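You operate a simulated robot arm through the tools that you are given. There is no shell and no other tool.

You run a simulated robot arm. Do the job below in one go: nothing can be reset, and whatever is moved stays where it is left.

## Task
Fit the fuse that the card names in its pocket and latch it.
Fine: First turn the jig to its fuse side, then lock it. Leave the other fuses in the rack.

Only the result counts: the job must be done as asked and must still hold three seconds after the hand-in. Knocking over, shifting, dropping, spilling or breaking anything else fails it.

## Robot
A 6-joint arm with a three-finger gripper, fixed in place. Base frame: the origin is on the floor under the middle of its stand, x ahead of it, y to its left, z up. Readings come in m, rad, newtons and seconds.
It reaches about 1.213 m from its shoulder. Its first joint turns from -2.897 to 2.897 rad. Payload 4.89 kg.
The tool frame sits at the grasp point between the pads (the TCP): z along the fingers, y along the line on which they close. The tips reach 0.03 m beyond it. The gripper opens to 0.164 m; its body begins 0.125 m behind the TCP.
Orientation is told as [roll, pitch, yaw] about the base's x, y, z axes, in that order, counted from this pose: with the fingers straight down and closing along the base's y, the tool's x points along the base's -x, its y along +y and its z along -z.

## Interface
- The arm moves only by the tool jog_arm. Its argument "deltas" is a list that holds one entry, the list of rows, each a list of 7 numbers: the shift along the base's x, y, z in m, then the turn, a rotation vector about the base's x, y, z in rad, then the opening, from 0 (shut) to 1 (fully open). In form: [[[x, y, z, rx, ry, rz, gripper], ...]]. A call has 1 to 20 rows; each row is the pose to reach, as a shift and turn from the pose commanded when the call began. A row lasts 0.2 s, in which the tool goes at most 0.05 m and 0.15 rad; a call with a longer step from one row to the next is refused whole, and so is a gripper value outside its range. A pose out of reach is approached as far as the arm can. The call stops where the force on the tool passes 90 N (or 10 N more than at its start, if that is more) or the arm is blocked; 0.2 s more then pass. Each finger travels about 0.108 m/s and halts on what it meets, pressing with about 25 N; the grip force reading is that of the motor and also rises with nothing between the fingers. The clock runs only during rows and for 0.2 s after the last one: add rows that repeat a pose to give the fingers time. The reply holds the time, the measured pose of the TCP, the force on the tool along the base axes, the opening and the grip force, in the units named above and with some noise, with the torque about the TCP (base axes, N m) and any sound that the robot's microphone picked up.
- Cameras (640 x 400 px; columns grow to the right, rows downward): "scene" is fixed at [0.0503, -0.5018, 1.4107]; the picture's right is [0.33, -0.95, 0.00], its down [-0.34, -0.12, -0.93] and it looks along [0.88, 0.30, -0.36] (base axes); focal length 358 px, centre (320, 200). "wrist" rides on the gripper at [0.076, -0.002, -0.152] in the tool frame; the picture's right is [0.02, 1.00, 0.00], its down [-0.88, 0.02, -0.47] and it looks along [-0.47, 0.01, 0.88] (tool axes); focal length 247 px, centre (320, 200). There is no depth. A picture from a camera that has moved, and an enlarged one, comes with that camera's place and axes in the base frame and with its lens.
- get_image(camera): a new picture of that camera. It takes no simulated time.
- move_column(by): moves the trunk up (or, below 0, down) by that many m; the arm rides with it, the base frame stays. It gives what a move gives, with no picture.
- close_up(camera, box): a new picture of the part [left, top, right, bottom] of that camera's present view, enlarged. It takes no simulated time.
- sign_off(): hands the job in; it is judged then, once.

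Places have to be worked out from the pictures, the camera data and where the tool is seen. Open the gripper and draw the arm clear of the work before you hand the job in, unless the task says otherwise.

The tools are called as name(argument=value, ...) on one line, values as JSON. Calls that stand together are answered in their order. jog_arm: Moves the arm, as the interface text tells. Its arguments: {"type":"object","properties":{"deltas":{"type":"array","items":{"type":"array","items":{"type":"array","items":{"type":"number"}}}}},"required":["deltas"]} The other tools are called the same way: move_column (by) moves the trunk up or down; get_image (camera) takes a picture; close_up (camera, box) takes an enlarged picture of a part of a camera's view; sign_off () hands the job in.

At the start:

```text
clock: 0.0
tool_pos: [0.5597, -0.338, 1.2575]
ee_rot: [0.0, -0.001, 0.001]
contact_force: [0.6, 0.1, 0.9]
ft_torque: [0.0, 0.01, 0.02]
opening: 0.1643
grip_force: 0.1
trunk travel left (down, up): [-0.175, 0.215]
```

scene: 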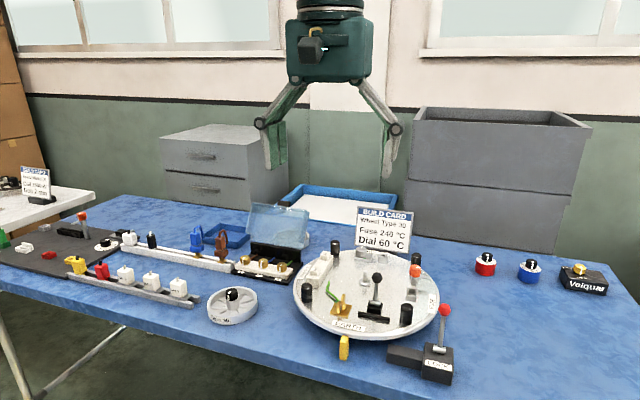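
wrist: 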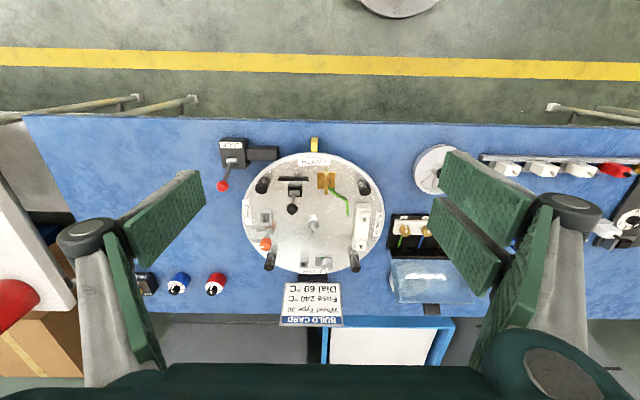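

I start by looking closely at the card, the jig and the fuse rack.

close_up(camera="scene", box=[280, 200, 460, 390])

close_up(camera="scene", box=[180, 190, 320, 300])

close_up(camera="wrist", box=[200, 120, 460, 330])

close_up(camera="scene", box=[0, 150, 220, 320])

```text
2.11 times, centred on (370, 295) of scene
camera zoom: at [0.0503, -0.5018, 1.4107], right [0.33, -0.95, 0.0], down [-0.34, -0.12, -0.93], along [0.88, 0.3, -0.36], focal length 754 px, centre (215, 0)
```

zoom: 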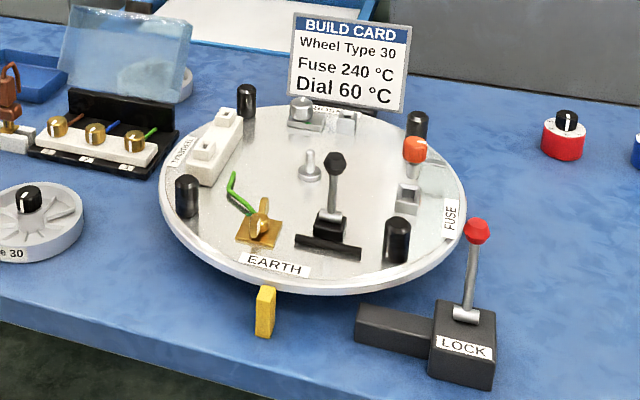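

```text
3.64 times, centred on (250, 245) of scene
camera zoom: at [0.0503, -0.5018, 1.4107], right [0.33, -0.95, 0.0], down [-0.34, -0.12, -0.93], along [0.88, 0.3, -0.36], focal length 1303 px, centre (574, 36)
```

zoom: 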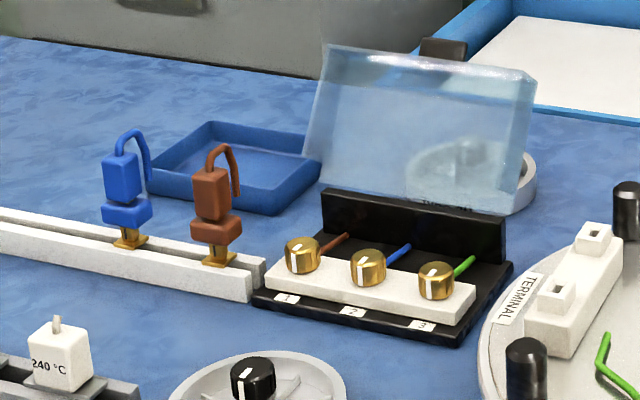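

```text
1.90 times, centred on (330, 225) of wrist
camera zoom: at [0.4846, -0.3392, 1.4112], right [-0.02, 1.0, 0.0], down [0.88, 0.02, 0.47], along [0.47, 0.01, -0.88], focal length 470 px, centre (301, 152)
```

zoom: 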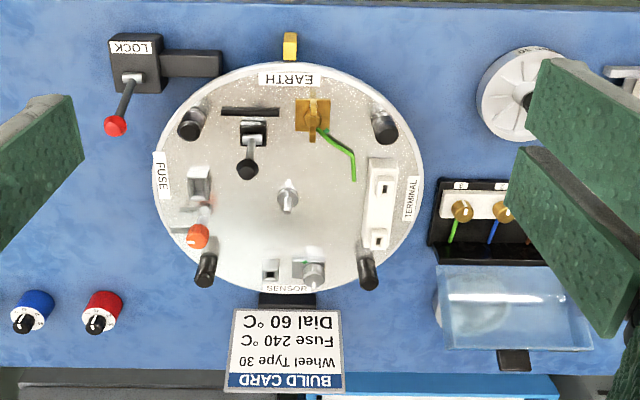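

```text
2.35 times, centred on (110, 235) of scene
camera zoom: at [0.0503, -0.5018, 1.4107], right [0.33, -0.95, 0.0], down [-0.34, -0.12, -0.93], along [0.88, 0.3, -0.36], focal length 843 px, centre (814, 118)
```

zoom: 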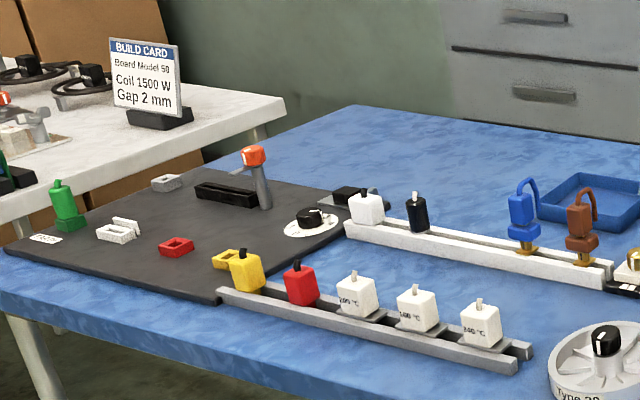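

The card by the turntable jig reads Fuse 240 °C. I zoom in on the fuse rack, the lock and the fuse side of the jig.

close_up(camera="scene", box=[60, 240, 210, 320])

close_up(camera="scene", box=[380, 240, 470, 390])

close_up(camera="scene", box=[350, 240, 450, 340])

close_up(camera="wrist", box=[210, 130, 330, 280])

close_up(camera="wrist", box=[400, 130, 640, 280])

```text
4.27 times, centred on (135, 280) of scene
camera zoom: at [0.0503, -0.5018, 1.4107], right [0.33, -0.95, 0.0], down [-0.34, -0.12, -0.93], along [0.88, 0.3, -0.36], focal length 1529 px, centre (1109, -141)
```

zoom: 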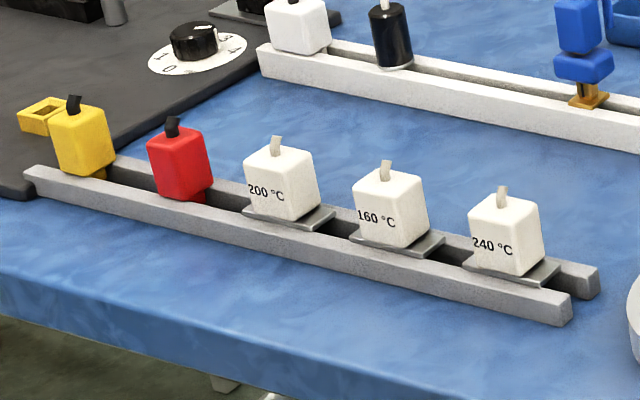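

```text
2.67 times, centred on (425, 315) of scene
camera zoom: at [0.0503, -0.5018, 1.4107], right [0.33, -0.95, 0.0], down [-0.34, -0.12, -0.93], along [0.88, 0.3, -0.36], focal length 956 px, centre (40, -107)
```

zoom: 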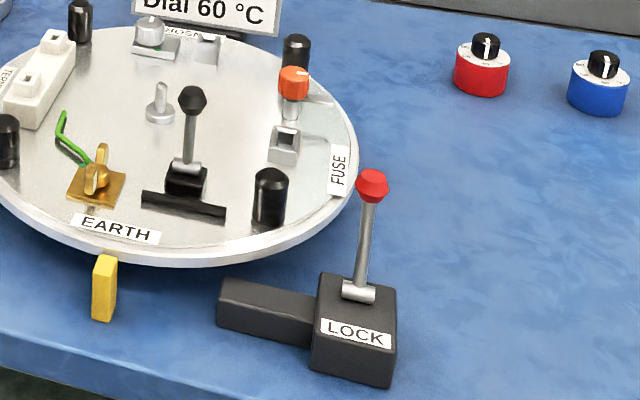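

```text
4.00 times, centred on (400, 290) of scene
camera zoom: at [0.0503, -0.5018, 1.4107], right [0.33, -0.95, 0.0], down [-0.34, -0.12, -0.93], along [0.88, 0.3, -0.36], focal length 1434 px, centre (0, -160)
```

zoom: 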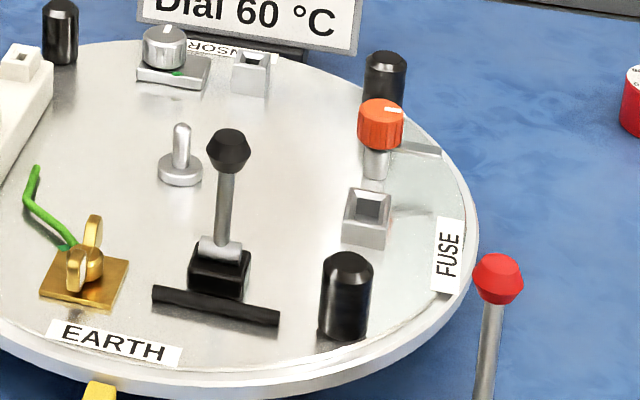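

```text
2.67 times, centred on (270, 205) of wrist
camera zoom: at [0.4846, -0.3392, 1.4112], right [-0.02, 1.0, 0.0], down [0.88, 0.02, 0.47], along [0.47, 0.01, -0.88], focal length 659 px, centre (453, 187)
```

zoom: 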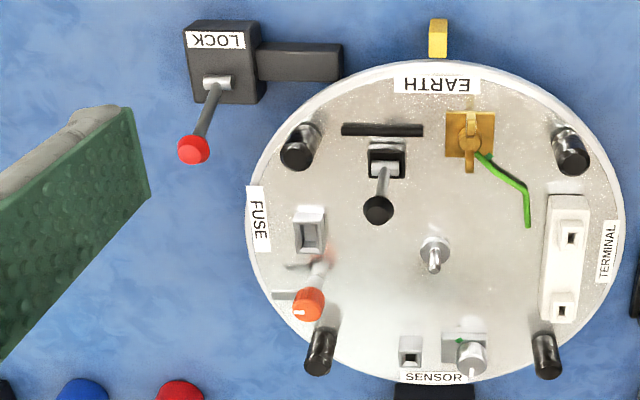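

```text
2.67 times, centred on (520, 205) of wrist
camera zoom: at [0.4846, -0.3392, 1.4112], right [-0.02, 1.0, 0.0], down [0.88, 0.02, 0.47], along [0.47, 0.01, -0.88], focal length 659 px, centre (-213, 187)
```

zoom: 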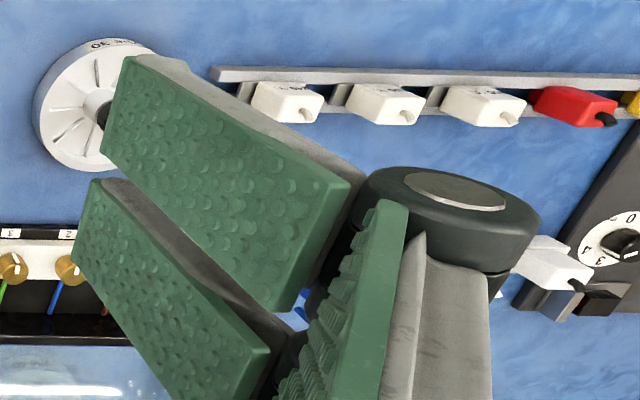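

Triangulating both views: jig centre is about (0.846, -0.349), its deck at z≈0.862, the red lock ball at (0.711, -0.543, 0.932), and the FUSE label at about (0.817, -0.521). I move closer to see the fuse pocket, latch and lock better.

jog_arm(deltas=[[[0.02, -0.019, -0.02, 0, 0, 0, 1], [0.04, -0.038, -0.04, 0, 0, 0, 1], [0.06, -0.057, -0.06, 0, 0, 0, 1], [0.08, -0.076, -0.08, 0, 0, 0, 1], [0.1, -0.095, -0.1, 0, 0, 0, 1], [0.12, -0.114, -0.12, 0, 0, 0, 1], [0.14, -0.132, -0.14, 0, 0, 0, 1], [0.14, -0.132, -0.157, 0, 0, 0, 1]]])

get_image(camera="wrist")

close_up(camera="wrist", box=[200, 100, 420, 300])

```text
clock: 1.8
tool_pos: [0.7018, -0.4697, 1.1012]
ee_rot: [-0.001, 0.001, 0.0]
contact_force: [-0.3, 0.3, -0.9]
ft_torque: [0.03, 0.05, -0.01]
opening: 0.1639
grip_force: 0.1
trunk travel left (down, up): [-0.175, 0.215]
```

```text
taken
camera wrist: at [0.6253, -0.4713, 1.2536], right [-0.02, 1.0, 0.0], down [0.88, 0.02, 0.47], along [0.47, 0.01, -0.88], focal length 247 px, centre (320, 200)
```

wrist: 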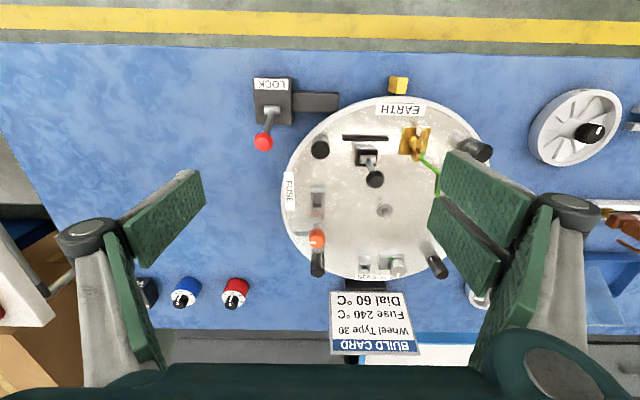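

```text
2.00 times, centred on (310, 200) of wrist
camera zoom: at [0.6253, -0.4713, 1.2536], right [-0.02, 1.0, 0.0], down [0.88, 0.02, 0.47], along [0.47, 0.01, -0.88], focal length 494 px, centre (340, 200)
```

zoom: 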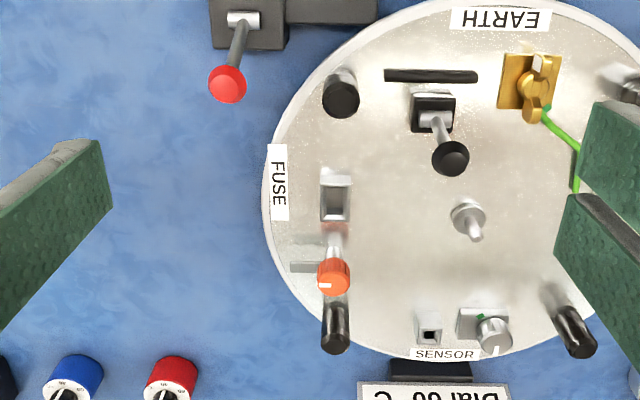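

The fuse station seems to have a square pocket and an orange-knobbed post with a flat bar. I take tighter close-ups of each.

close_up(camera="wrist", box=[280, 170, 350, 280])

close_up(camera="scene", box=[380, 255, 450, 325])

close_up(camera="wrist", box=[230, 60, 430, 180])

close_up(camera="scene", box=[320, 310, 470, 390])

```text
3.64 times, centred on (315, 225) of wrist
camera zoom: at [0.6253, -0.4713, 1.2536], right [-0.02, 1.0, 0.0], down [0.88, 0.02, 0.47], along [0.47, 0.01, -0.88], focal length 898 px, centre (338, 109)
```

zoom: 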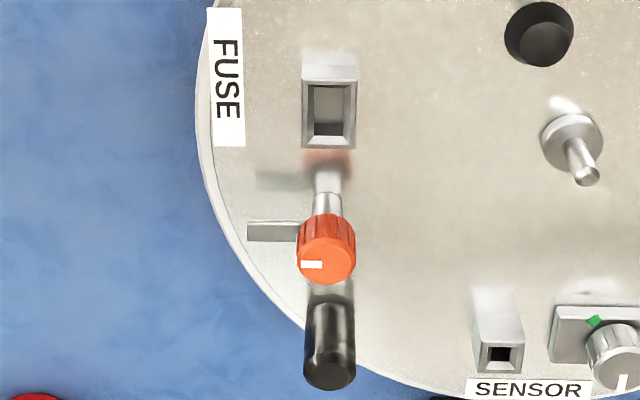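

```text
5.71 times, centred on (415, 290) of scene
camera zoom: at [0.0503, -0.5018, 1.4107], right [0.33, -0.95, 0.0], down [-0.34, -0.12, -0.93], along [0.88, 0.3, -0.36], focal length 2048 px, centre (-223, -314)
```

zoom: 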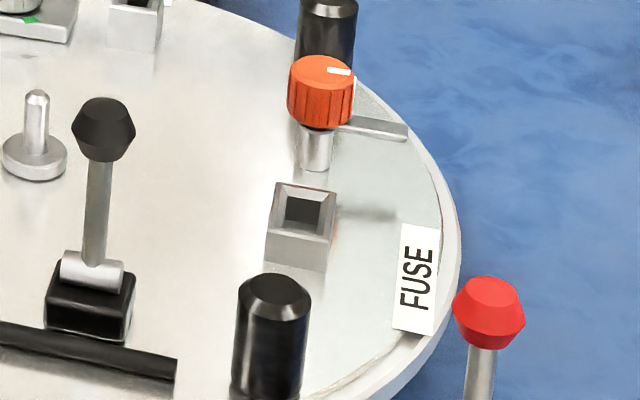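

```text
3.20 times, centred on (330, 120) of wrist
camera zoom: at [0.6253, -0.4713, 1.2536], right [-0.02, 1.0, 0.0], down [0.88, 0.02, 0.47], along [0.47, 0.01, -0.88], focal length 790 px, centre (288, 456)
```

zoom: 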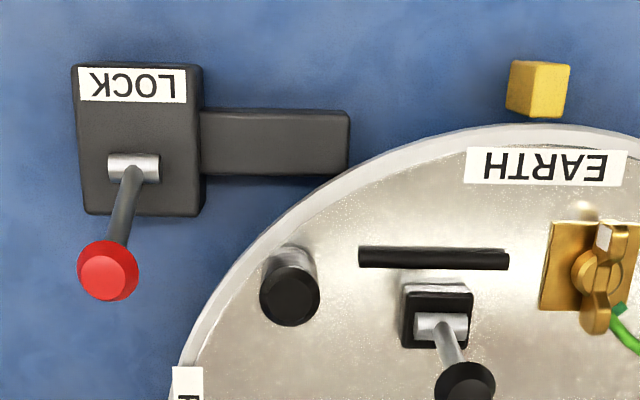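

```text
4.27 times, centred on (395, 350) of scene
camera zoom: at [0.0503, -0.5018, 1.4107], right [0.33, -0.95, 0.0], down [-0.34, -0.12, -0.93], along [0.88, 0.3, -0.36], focal length 1529 px, centre (0, -440)
```

zoom: 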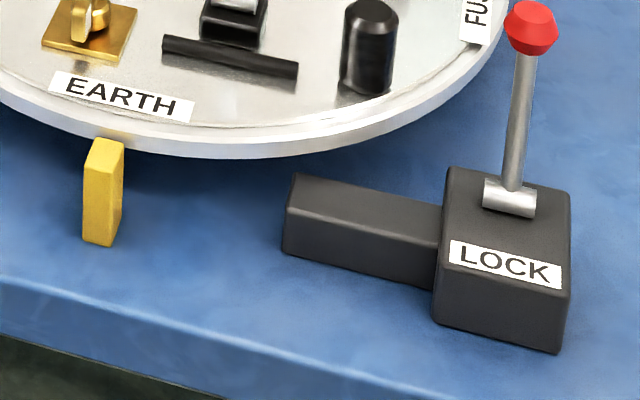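

The fuse pocket top is at about (0.817, -0.472, 0.886), the orange latch knob at (0.891, -0.470, 0.91), and a black post at (0.725, -0.468, top 0.911). I look at the gripper fingers from the scene camera to judge clearances.

get_image(camera="scene")

close_up(camera="wrist", box=[420, 130, 640, 330])

close_up(camera="wrist", box=[40, 130, 260, 330])

```text
taken
```

scene: 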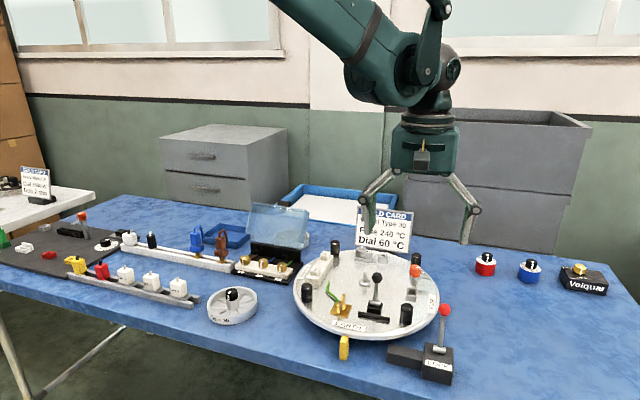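

```text
2.00 times, centred on (530, 230) of wrist
camera zoom: at [0.6253, -0.4713, 1.2536], right [-0.02, 1.0, 0.0], down [0.88, 0.02, 0.47], along [0.47, 0.01, -0.88], focal length 494 px, centre (-100, 140)
```

zoom: 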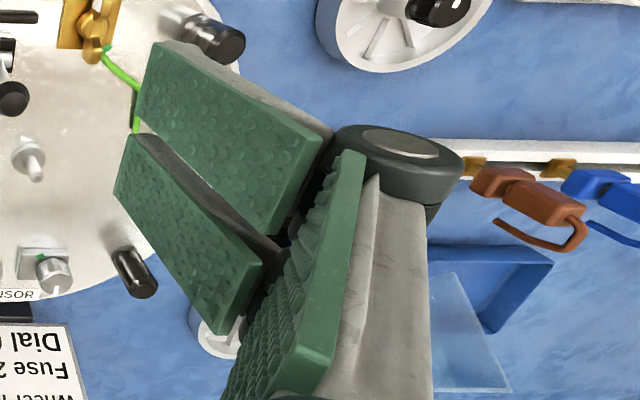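

```text
2.00 times, centred on (150, 230) of wrist
camera zoom: at [0.6253, -0.4713, 1.2536], right [-0.02, 1.0, 0.0], down [0.88, 0.02, 0.47], along [0.47, 0.01, -0.88], focal length 494 px, centre (660, 140)
```

zoom: 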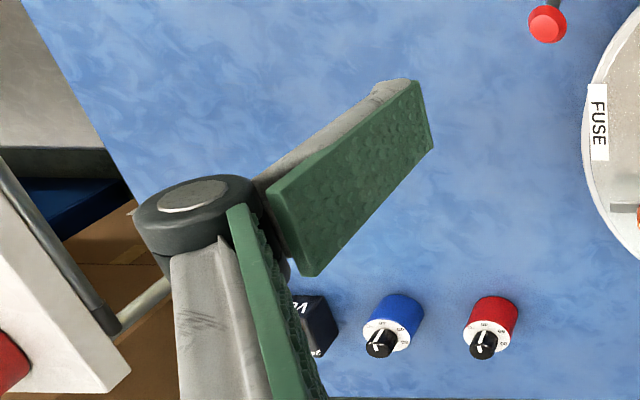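

The gripper has a single pad on -y and two pads on +y (about 7 cm wide). I take tight close-ups of the 240 °C fuse in its rack.

close_up(camera="scene", box=[135, 260, 205, 310])

close_up(camera="scene", box=[60, 245, 130, 295])

close_up(camera="scene", box=[200, 280, 270, 330])

```text
8.00 times, centred on (170, 285) of scene
camera zoom: at [0.0503, -0.5018, 1.4107], right [0.33, -0.95, 0.0], down [-0.34, -0.12, -0.93], along [0.88, 0.3, -0.36], focal length 2867 px, centre (1520, -480)
```

zoom: 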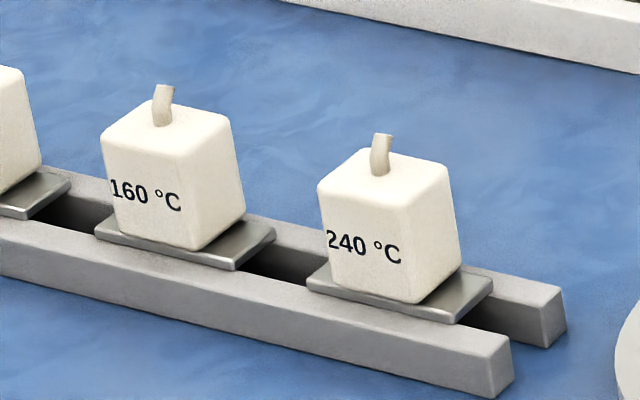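

```text
8.00 times, centred on (95, 270) of scene
camera zoom: at [0.0503, -0.5018, 1.4107], right [0.33, -0.95, 0.0], down [-0.34, -0.12, -0.93], along [0.88, 0.3, -0.36], focal length 2867 px, centre (2120, -360)
```

zoom: 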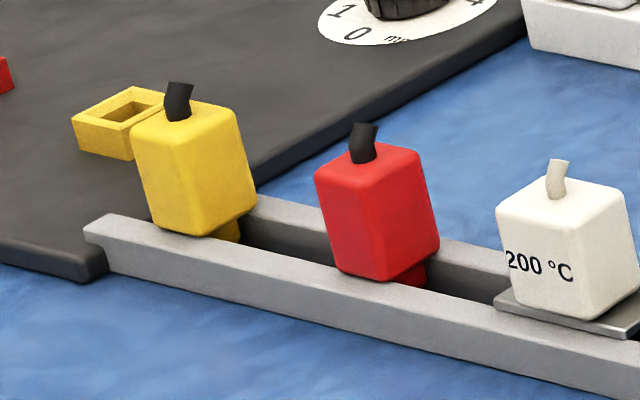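

```text
8.00 times, centred on (235, 305) of scene
camera zoom: at [0.0503, -0.5018, 1.4107], right [0.33, -0.95, 0.0], down [-0.34, -0.12, -0.93], along [0.88, 0.3, -0.36], focal length 2867 px, centre (1000, -640)
```

zoom: 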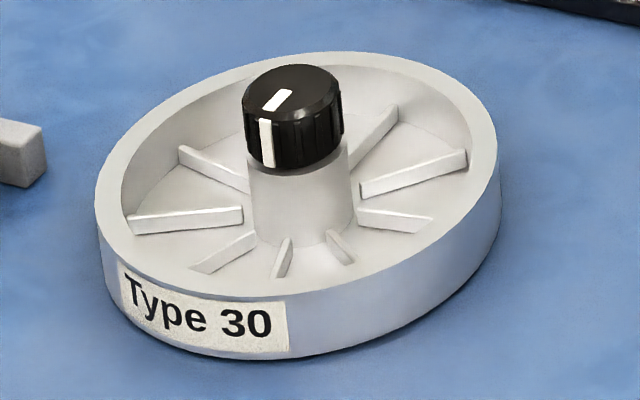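

I'll grip the black post nearest the lock (225° on the jig) with the fingers closing tangentially, and carry it on a 90° clockwise arc. First I move over the post, yawed 45°, with a partly closed gripper.

jog_arm(deltas=[[[0.004, 0, -0.01, 0, 0, 0.13, 0.9], [0.008, 0.0005, -0.02, 0, 0, 0.26, 0.8], [0.012, 0.001, -0.03, 0, 0, 0.39, 0.7], [0.016, 0.001, -0.04, 0, 0, 0.52, 0.6], [0.02, 0.0015, -0.05, 0, 0, 0.65, 0.5], [0.0237, 0.0017, -0.06, 0, 0, 0.785, 0.43], [0.0237, 0.0017, -0.06, 0, 0, 0.785, 0.43], [0.0237, 0.0017, -0.06, 0, 0, 0.785, 0.43]]])

get_image(camera="wrist")

get_image(camera="scene")

```text
clock: 3.6
tool_pos: [0.725, -0.4676, 1.0401]
ee_rot: [0.002, 0.0, 0.787]
contact_force: [0.6, -0.1, -0.4]
ft_torque: [0.0, 0.02, 0.01]
opening: 0.0705
grip_force: 0.1
trunk travel left (down, up): [-0.175, 0.215]
```

```text
taken
camera wrist: at [0.6723, -0.5225, 1.1942], right [-0.72, 0.69, 0.0], down [0.61, 0.64, 0.47], along [0.33, 0.34, -0.88], focal length 247 px, centre (320, 200)
```

wrist: 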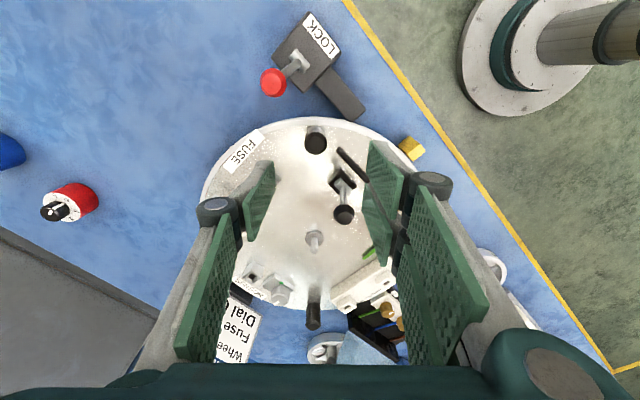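

```text
taken
```

scene: 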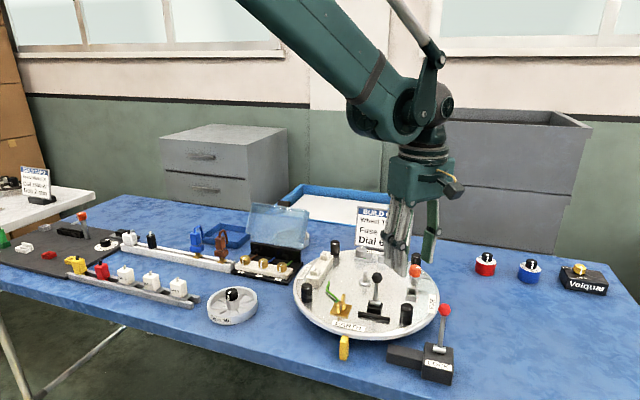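

The post appears nearly below the TCP. I zoom in to measure the residual offset before going down.

close_up(camera="wrist", box=[270, 100, 390, 220])

close_up(camera="scene", box=[340, 190, 460, 350])

```text
3.33 times, centred on (330, 160) of wrist
camera zoom: at [0.6723, -0.5225, 1.1942], right [-0.72, 0.69, 0.0], down [0.61, 0.64, 0.47], along [0.33, 0.34, -0.88], focal length 823 px, centre (287, 333)
```

zoom: 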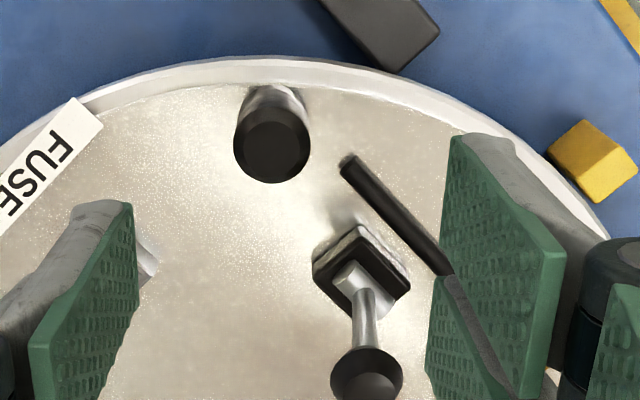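

```text
2.50 times, centred on (400, 270) of scene
camera zoom: at [0.0503, -0.5018, 1.4107], right [0.33, -0.95, 0.0], down [-0.34, -0.12, -0.93], along [0.88, 0.3, -0.36], focal length 896 px, centre (120, 25)
```

zoom: 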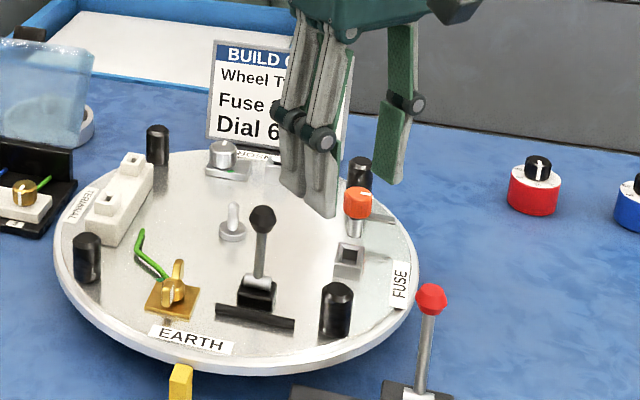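

The post top sits at about (0.728, -0.469), within a few mm of the TCP line. I descend with the tips at z≈0.88 (above the small bar on the deck) and check before closing.

jog_arm(deltas=[[[0.001, -0.0005, -0.03, 0, 0, 0, 0.43], [0.002, -0.001, -0.06, 0, 0, 0, 0.43], [0.003, -0.0014, -0.09, 0, 0, 0, 0.43], [0.003, -0.0014, -0.11, 0, 0, 0, 0.43], [0.003, -0.0014, -0.128, 0, 0, 0, 0.43]]])

get_image(camera="wrist")

close_up(camera="scene", box=[340, 220, 460, 380])

```text
clock: 4.8
tool_pos: [0.728, -0.4694, 0.9133]
ee_rot: [0.0, -0.001, 0.784]
contact_force: [0.4, 0.0, -0.5]
ft_torque: [-0.02, -0.01, 0.0]
opening: 0.0707
grip_force: 0.0
trunk travel left (down, up): [-0.175, 0.215]
```

```text
taken
camera wrist: at [0.6751, -0.5242, 1.0662], right [-0.72, 0.69, 0.0], down [0.61, 0.64, 0.47], along [0.33, 0.34, -0.88], focal length 247 px, centre (320, 200)
```

wrist: 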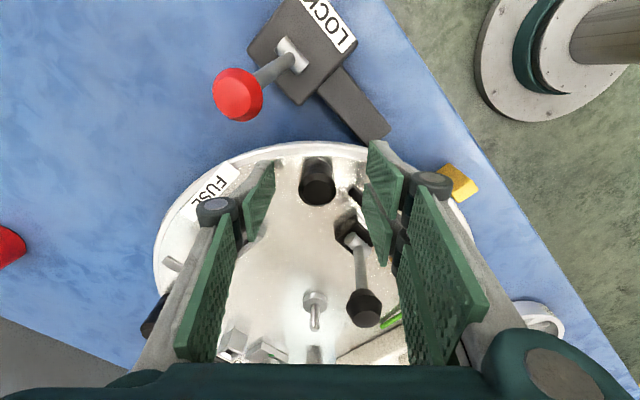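

```text
2.50 times, centred on (400, 300) of scene
camera zoom: at [0.0503, -0.5018, 1.4107], right [0.33, -0.95, 0.0], down [-0.34, -0.12, -0.93], along [0.88, 0.3, -0.36], focal length 896 px, centre (120, -50)
```

zoom: 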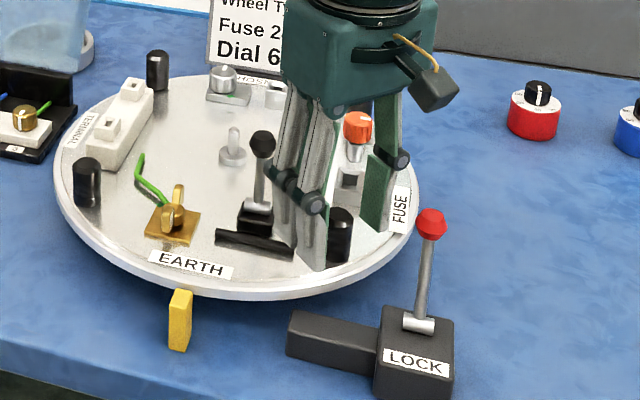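

The post stands centred between the pads with no contact. I close the fingers on it.

jog_arm(deltas=[[[0, 0, 0, 0, 0, 0, 0.3], [0, 0, 0, 0, 0, 0, 0.2], [0, 0, 0, 0, 0, 0, 0.1], [0, 0, 0, 0, 0, 0, 0.08], [0, 0, 0, 0, 0, 0, 0.08]]])

get_image(camera="wrist")

```text
clock: 6.0
tool_pos: [0.7275, -0.4691, 0.9133]
ee_rot: [0.001, -0.002, 0.785]
contact_force: [-1.7, -0.4, -4.7]
ft_torque: [0.07, -0.08, 0.17]
opening: 0.0268
grip_force: 45.0
trunk travel left (down, up): [-0.175, 0.215]
```

```text
taken
camera wrist: at [0.6752, -0.5243, 1.0662], right [-0.72, 0.69, 0.0], down [0.61, 0.64, 0.47], along [0.33, 0.34, -0.88], focal length 247 px, centre (320, 200)
```

wrist: 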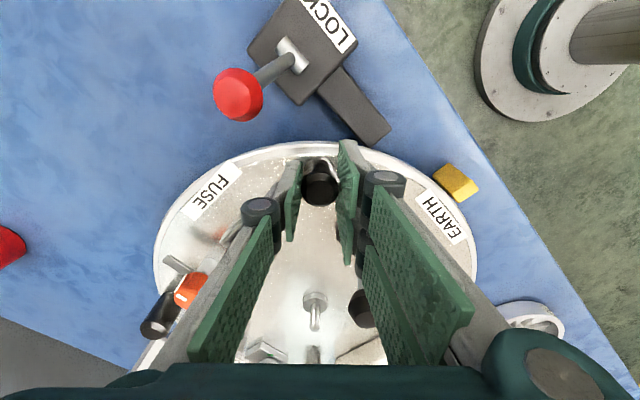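

Firm grip on the post (opening 26.8 mm). I try the first 15° of the clockwise arc about the jig centre and read the forces.

jog_arm(deltas=[[[-0.00501, 0.0053, 0, 0, 0, -0.0436, 0.08], [-0.01001, 0.01079, 0, 0, 0, -0.0873, 0.08], [-0.0146, 0.0165, 0, 0, 0, -0.1309, 0.08], [-0.01904, 0.0224, 0, 0, 0, -0.1745, 0.08], [-0.0231, 0.0285, 0, 0, 0, -0.2182, 0.08], [-0.02702, 0.03476, 0, 0, 0, -0.2618, 0.08]]])

get_image(camera="wrist")

```text
clock: 7.4
tool_pos: [0.7017, -0.4345, 0.9128]
ee_rot: [0.001, 0.001, 0.524]
contact_force: [9.0, 7.6, 8.5]
ft_torque: [0.33, -0.51, 0.42]
opening: 0.0269
grip_force: 44.6
trunk travel left (down, up): [-0.175, 0.215]
```

```text
taken
camera wrist: at [0.636, -0.4737, 1.0662], right [-0.52, 0.86, 0.0], down [0.75, 0.46, 0.47], along [0.41, 0.25, -0.88], focal length 247 px, centre (320, 200)
```

wrist: 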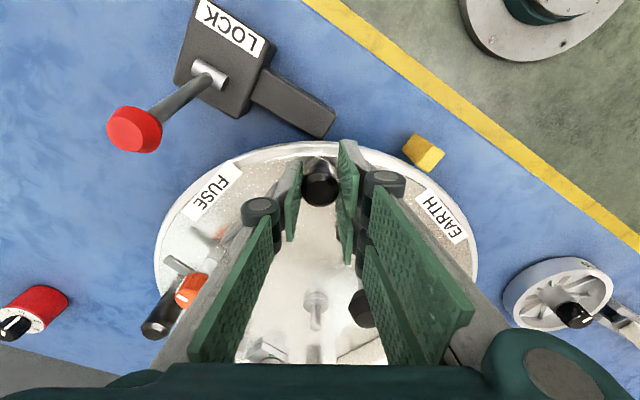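

The jig turns along smoothly with low forces. I continue the arc to about 70°.

jog_arm(deltas=[[[-0.00687, 0.01301, 0, 0, 0, -0.0873, 0.08], [-0.01259, 0.02656, 0, 0, 0, -0.1745, 0.08], [-0.0171, 0.04057, 0, 0, 0, -0.2618, 0.08], [-0.02038, 0.05491, 0, 0, 0, -0.3491, 0.08], [-0.02239, 0.06949, 0, 0, 0, -0.4363, 0.08], [-0.02312, 0.08418, 0, 0, 0, -0.5236, 0.08], [-0.02257, 0.09889, 0, 0, 0, -0.6109, 0.08], [-0.02075, 0.11348, 0, 0, 0, -0.6981, 0.08], [-0.01765, 0.12786, 0, 0, 0, -0.7854, 0.08], [-0.01332, 0.14193, 0, 0, 0, -0.8727, 0.08], [-0.00777, 0.15555, 0, 0, 0, -0.9599, 0.08]]])

get_image(camera="wrist")

get_image(camera="scene")

```text
clock: 9.8
tool_pos: [0.6916, -0.2794, 0.9122]
ee_rot: [0.0, 0.001, -0.436]
contact_force: [4.8, -0.1, 5.5]
ft_torque: [-0.15, -0.04, 0.39]
opening: 0.0268
grip_force: 45.0
trunk travel left (down, up): [-0.175, 0.215]
```

```text
taken
camera wrist: at [0.6228, -0.2479, 1.0662], right [0.4, 0.91, 0.0], down [0.81, -0.36, 0.47], along [0.43, -0.19, -0.88], focal length 247 px, centre (320, 200)
```

wrist: 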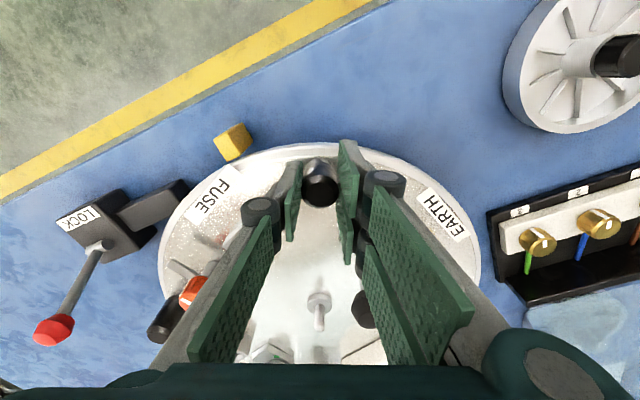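

```text
taken
```

scene: 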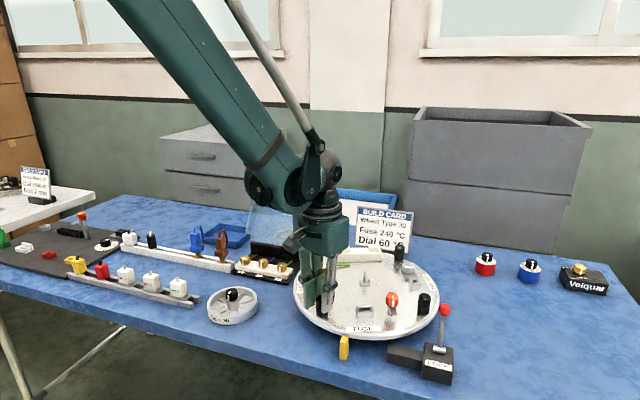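

At 70° all is well. I complete the last 20° of the turn.

jog_arm(deltas=[[[0.0032, 0.00662, 0, 0, 0, -0.0436, 0.08], [0.00671, 0.01309, 0, 0, 0, -0.0873, 0.08], [0.0105, 0.0194, 0, 0, 0, -0.1309, 0.08], [0.01453, 0.02555, 0, 0, 0, -0.1745, 0.08], [0.0189, 0.0315, 0, 0, 0, -0.2182, 0.08], [0.02342, 0.03728, 0, 0, 0, -0.2618, 0.08], [0.0283, 0.0428, 0, 0, 0, -0.3054, 0.08], [0.03329, 0.04819, 0, 0, 0, -0.3491, 0.08], [0.03329, 0.04819, 0, 0, 0, -0.3491, 0.08]]])

get_image(camera="wrist")

close_up(camera="scene", box=[280, 230, 470, 390])

```text
clock: 11.8
tool_pos: [0.7261, -0.2311, 0.9136]
ee_rot: [0.0, 0.0, -0.786]
contact_force: [-18.2, 23.0, -20.1]
ft_torque: [0.87, 0.74, 0.18]
opening: 0.0269
grip_force: 44.9
trunk travel left (down, up): [-0.175, 0.215]
```

```text
taken
camera wrist: at [0.6709, -0.1768, 1.0662], right [0.69, 0.72, 0.0], down [0.64, -0.61, 0.47], along [0.34, -0.33, -0.88], focal length 247 px, centre (320, 200)
```

wrist: 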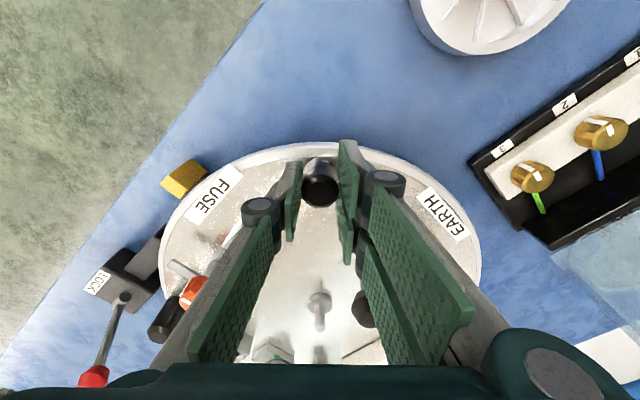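

```text
2.50 times, centred on (375, 310) of scene
camera zoom: at [0.0503, -0.5018, 1.4107], right [0.33, -0.95, 0.0], down [-0.34, -0.12, -0.93], along [0.88, 0.3, -0.36], focal length 896 px, centre (182, -75)
```

zoom: 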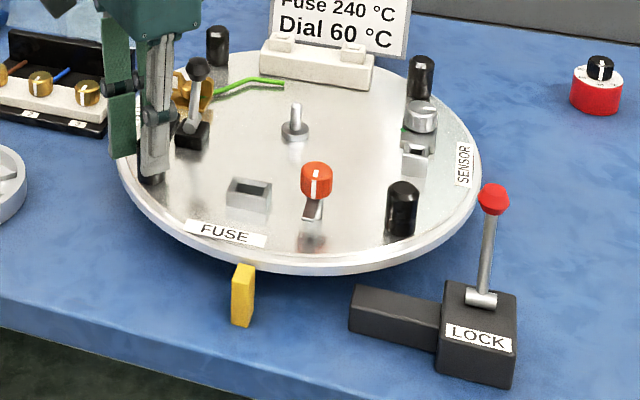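

The FUSE side now faces the yellow pointer and the remaining force is just radial. I open the gripper and lift straight up.

jog_arm(deltas=[[[0, 0, 0, 0, 0, 0, 0.2], [0, 0, 0, 0, 0, 0, 0.35], [0, 0, 0, 0, 0, 0, 0.43], [0, 0, 0, 0, 0, 0, 0.43], [0, 0, 0.03, 0, 0, 0, 0.43], [0, 0, 0.07, 0, 0, 0, 0.43], [0, 0, 0.12, 0, 0, 0, 0.43], [0, 0, 0.17, 0, 0, 0, 0.43], [0, 0, 0.2, 0, 0, 0, 0.43]]])

get_image(camera="wrist")

close_up(camera="scene", box=[280, 230, 470, 390])

```text
clock: 13.8
tool_pos: [0.726, -0.2316, 1.1137]
ee_rot: [0.0, -0.001, -0.786]
contact_force: [0.5, 0.1, -0.5]
ft_torque: [0.05, 0.08, -0.01]
opening: 0.0703
grip_force: 0.0
trunk travel left (down, up): [-0.175, 0.215]
```

```text
taken
camera wrist: at [0.6715, -0.1779, 1.2671], right [0.69, 0.72, 0.0], down [0.64, -0.61, 0.47], along [0.34, -0.33, -0.88], focal length 247 px, centre (320, 200)
```

wrist: 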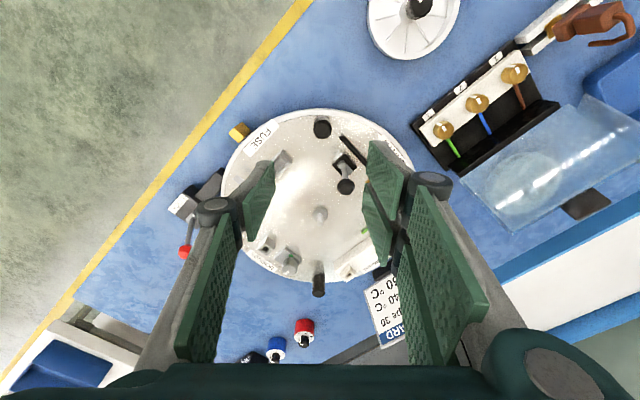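

```text
2.50 times, centred on (375, 310) of scene
camera zoom: at [0.0503, -0.5018, 1.4107], right [0.33, -0.95, 0.0], down [-0.34, -0.12, -0.93], along [0.88, 0.3, -0.36], focal length 896 px, centre (182, -75)
```

zoom: 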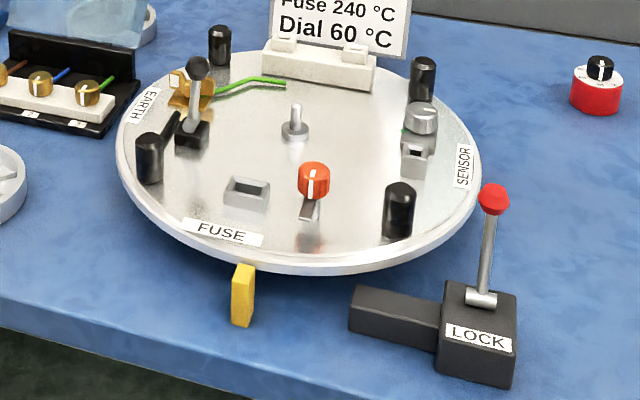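

The jig is free of the gripper. I check whether the turn is exactly 90° by comparing the posts and labels with the earlier identical view.

close_up(camera="scene", box=[280, 200, 460, 390])

close_up(camera="scene", box=[380, 240, 470, 390])

close_up(camera="wrist", box=[210, 90, 350, 210])

```text
2.11 times, centred on (370, 295) of scene
camera zoom: at [0.0503, -0.5018, 1.4107], right [0.33, -0.95, 0.0], down [-0.34, -0.12, -0.93], along [0.88, 0.3, -0.36], focal length 754 px, centre (215, 0)
```

zoom: 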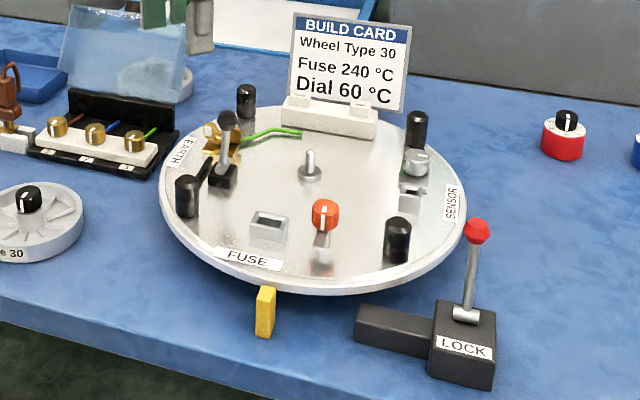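

```text
2.67 times, centred on (425, 315) of scene
camera zoom: at [0.0503, -0.5018, 1.4107], right [0.33, -0.95, 0.0], down [-0.34, -0.12, -0.93], along [0.88, 0.3, -0.36], focal length 956 px, centre (40, -107)
```

zoom: 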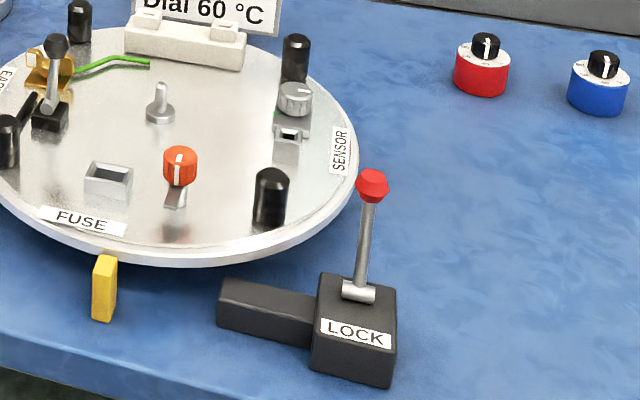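

```text
3.33 times, centred on (280, 150) of wrist
camera zoom: at [0.6715, -0.1779, 1.2671], right [0.69, 0.72, 0.0], down [0.64, -0.61, 0.47], along [0.34, -0.33, -0.88], focal length 823 px, centre (453, 367)
```

zoom: 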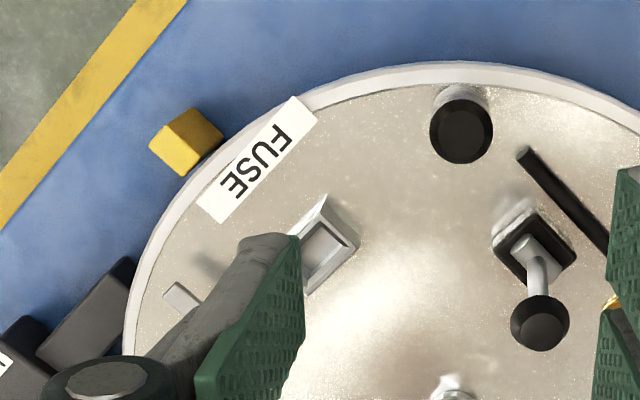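

The posts coincide with their earlier image positions, so the turn is 90° within a fraction of a degree. Next the lock: I move over the red lever ball (0.711, -0.543, 0.932), yaw back to 0.

jog_arm(deltas=[[[-0.0015, -0.035, -0.005, 0, 0, 0.1, 0.43], [-0.003, -0.07, -0.01, 0, 0, 0.2, 0.43], [-0.0045, -0.105, -0.015, 0, 0, 0.3, 0.43], [-0.006, -0.14, -0.02, 0, 0, 0.4, 0.43], [-0.0075, -0.175, -0.025, 0, 0, 0.5, 0.43], [-0.009, -0.21, -0.03, 0, 0, 0.6, 0.43], [-0.011, -0.245, -0.035, 0, 0, 0.7, 0.43], [-0.013, -0.28, -0.04, 0, 0, 0.786, 0.43], [-0.015, -0.3114, -0.0437, 0, 0, 0.786, 0.4], [-0.015, -0.3114, -0.0437, 0, 0, 0.786, 0.4]]])

get_image(camera="wrist")

close_up(camera="wrist", box=[270, 50, 390, 200])

close_up(camera="scene", box=[370, 190, 490, 390])

```text
clock: 16.0
tool_pos: [0.7097, -0.5438, 1.0692]
ee_rot: [0.0, 0.001, 0.003]
contact_force: [0.6, -0.1, 0.0]
ft_torque: [0.04, 0.0, 0.0]
opening: 0.0653
grip_force: 0.1
trunk travel left (down, up): [-0.175, 0.215]
```

```text
taken
camera wrist: at [0.6354, -0.5449, 1.223], right [-0.02, 1.0, 0.0], down [0.88, 0.02, 0.47], along [0.47, 0.01, -0.88], focal length 247 px, centre (320, 200)
```

wrist: 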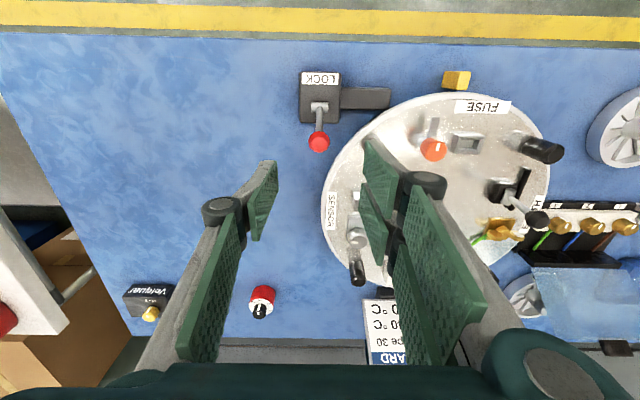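

```text
2.67 times, centred on (330, 125) of wrist
camera zoom: at [0.6354, -0.5449, 1.223], right [-0.02, 1.0, 0.0], down [0.88, 0.02, 0.47], along [0.47, 0.01, -0.88], focal length 659 px, centre (293, 400)
```

zoom: 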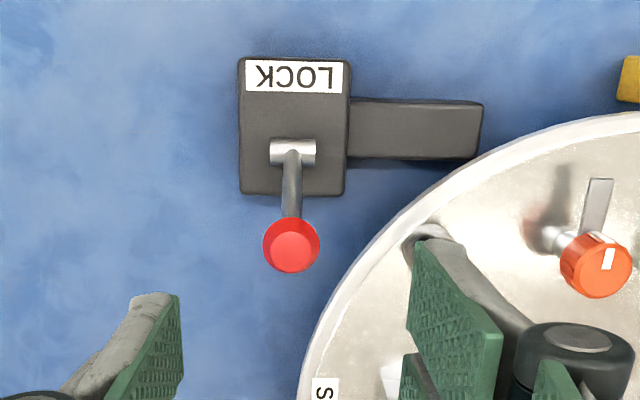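

```text
2.00 times, centred on (430, 290) of scene
camera zoom: at [0.0503, -0.5018, 1.4107], right [0.33, -0.95, 0.0], down [-0.34, -0.12, -0.93], along [0.88, 0.3, -0.36], focal length 717 px, centre (100, 20)
```

zoom: 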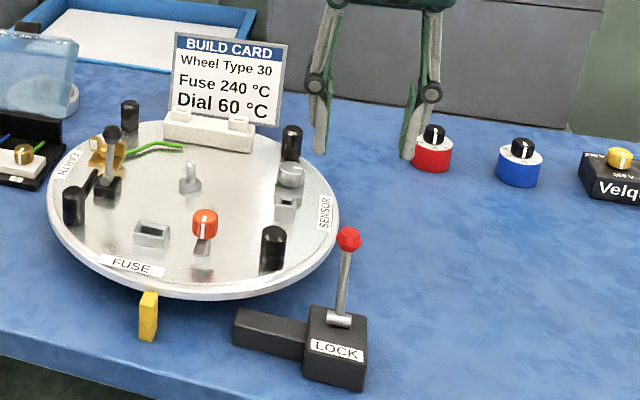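

The ball is directly below between the fingers. I descend to TCP z≈0.947 so tips stay above the neighbouring post, then close on the ball.

jog_arm(deltas=[[[0.0005, -0.0002, -0.03, 0, 0, 0, 0.4], [0.001, -0.0005, -0.06, 0, 0, 0, 0.4], [0.0015, -0.0005, -0.09, 0, 0, 0, 0.4], [0.0015, -0.0005, -0.11, 0, 0, 0, 0.4], [0.0015, -0.0005, -0.123, 0, 0, 0, 0.4], [0.0015, -0.0005, -0.123, 0, 0, 0, 0.3], [0.0015, -0.0005, -0.123, 0, 0, 0, 0.2], [0.0015, -0.0005, -0.123, 0, 0, 0, 0.1], [0.0015, -0.0005, -0.123, 0, 0, 0, 0.08], [0.0015, -0.0005, -0.123, 0, 0, 0, 0.08]]])

get_image(camera="wrist")

close_up(camera="scene", box=[370, 190, 490, 390])

```text
clock: 18.2
tool_pos: [0.7125, -0.5446, 0.9462]
ee_rot: [-0.001, 0.001, -0.001]
contact_force: [-0.5, -14.5, -1.6]
ft_torque: [-0.29, -0.01, -0.06]
opening: 0.0242
grip_force: 45.0
trunk travel left (down, up): [-0.175, 0.215]
```

```text
taken
camera wrist: at [0.6364, -0.5458, 1.1], right [-0.02, 1.0, 0.0], down [0.88, 0.02, 0.47], along [0.47, 0.01, -0.88], focal length 247 px, centre (320, 200)
```

wrist: 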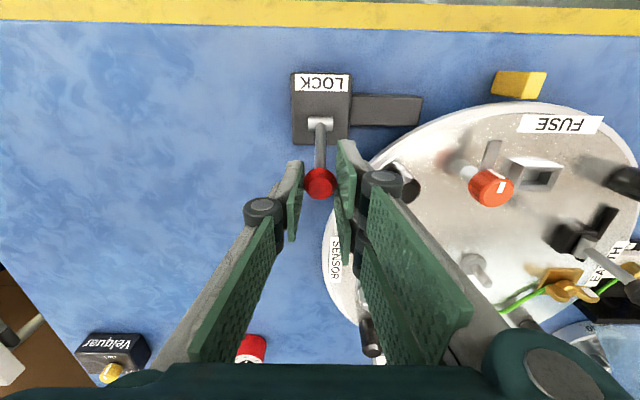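

```text
2.00 times, centred on (430, 290) of scene
camera zoom: at [0.0503, -0.5018, 1.4107], right [0.33, -0.95, 0.0], down [-0.34, -0.12, -0.93], along [0.88, 0.3, -0.36], focal length 717 px, centre (100, 20)
```

zoom: 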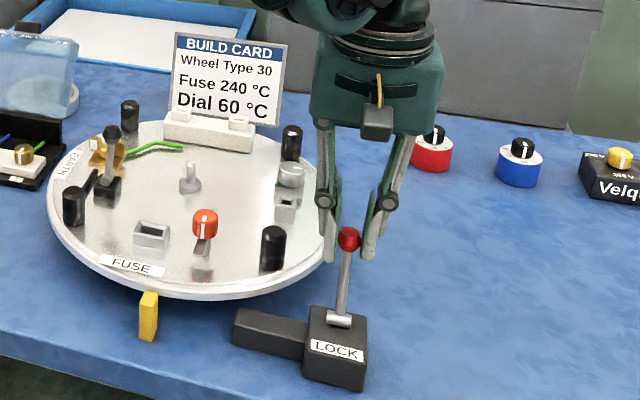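

Ball gripped. I gently pull the lever toward the robot (-x) along its arc about the pivot and read the force.

jog_arm(deltas=[[[-0.004, 0.0012, 0, 0, 0, 0, 0.08], [-0.008, 0.0, 0.0022, 0, 0, 0, 0.08], [-0.0128, 0, 0.0033, 0, 0, 0, 0.08], [-0.0128, 0, 0.0033, 0, 0, 0, 0.08]]])

close_up(camera="scene", box=[370, 190, 490, 390])

```text
clock: 19.2
tool_pos: [0.7003, -0.5445, 0.9483]
ee_rot: [0.001, 0.001, 0.0]
contact_force: [13.7, -27.2, -7.0]
ft_torque: [-0.48, -1.4, -0.07]
opening: 0.0243
grip_force: 45.1
trunk travel left (down, up): [-0.175, 0.215]
```

```text
2.00 times, centred on (430, 290) of scene
camera zoom: at [0.0503, -0.5018, 1.4107], right [0.33, -0.95, 0.0], down [-0.34, -0.12, -0.93], along [0.88, 0.3, -0.36], focal length 717 px, centre (100, 20)
```

zoom: 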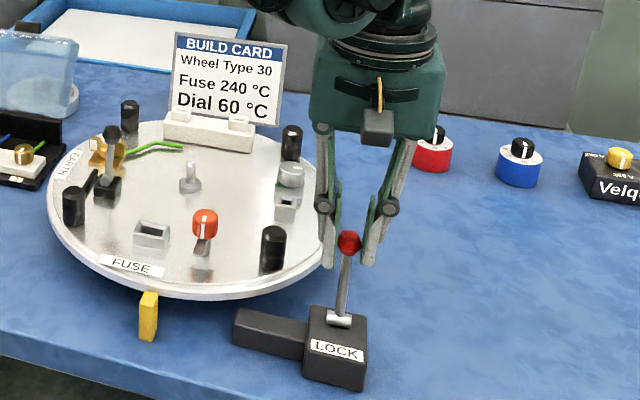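

The lever follows with about 14 N resistance. I continue along the arc in small steps, with a slight y relief.

jog_arm(deltas=[[[-0.0076, -0.0005, 0.001, 0, 0, 0, 0.08], [-0.0152, -0.001, 0.0013, 0, 0, 0, 0.08], [-0.0228, -0.001, 0.001, 0, 0, 0, 0.08], [-0.0304, -0.001, 0.0, 0, 0, 0, 0.08], [-0.0304, -0.001, 0.0, 0, 0, 0, 0.08]]])

close_up(camera="scene", box=[370, 190, 490, 390])

get_image(camera="wrist")

```text
clock: 20.4
tool_pos: [0.6698, -0.5447, 0.9487]
ee_rot: [0.001, 0.0, 0.001]
contact_force: [12.8, -20.7, 5.3]
ft_torque: [-0.36, -1.37, -0.21]
opening: 0.0243
grip_force: 45.1
trunk travel left (down, up): [-0.175, 0.215]
```

```text
2.00 times, centred on (430, 290) of scene
camera zoom: at [0.0503, -0.5018, 1.4107], right [0.33, -0.95, 0.0], down [-0.34, -0.12, -0.93], along [0.88, 0.3, -0.36], focal length 717 px, centre (100, 20)
```

zoom: 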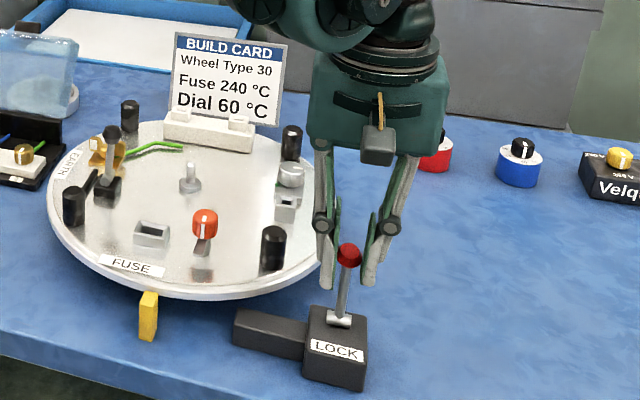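

```text
taken
camera wrist: at [0.5932, -0.5459, 1.1024], right [-0.02, 1.0, 0.0], down [0.88, 0.02, 0.47], along [0.47, 0.01, -0.88], focal length 247 px, centre (320, 200)
```

wrist: 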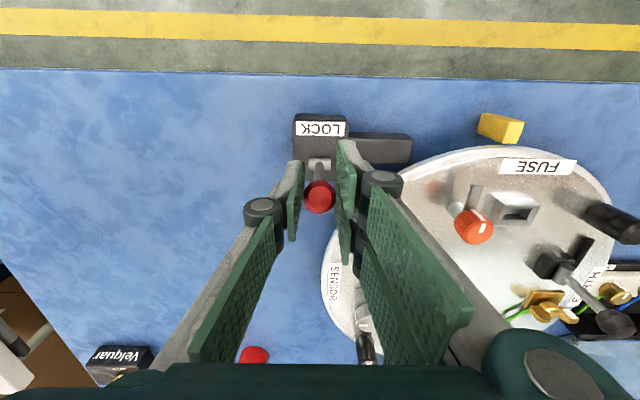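

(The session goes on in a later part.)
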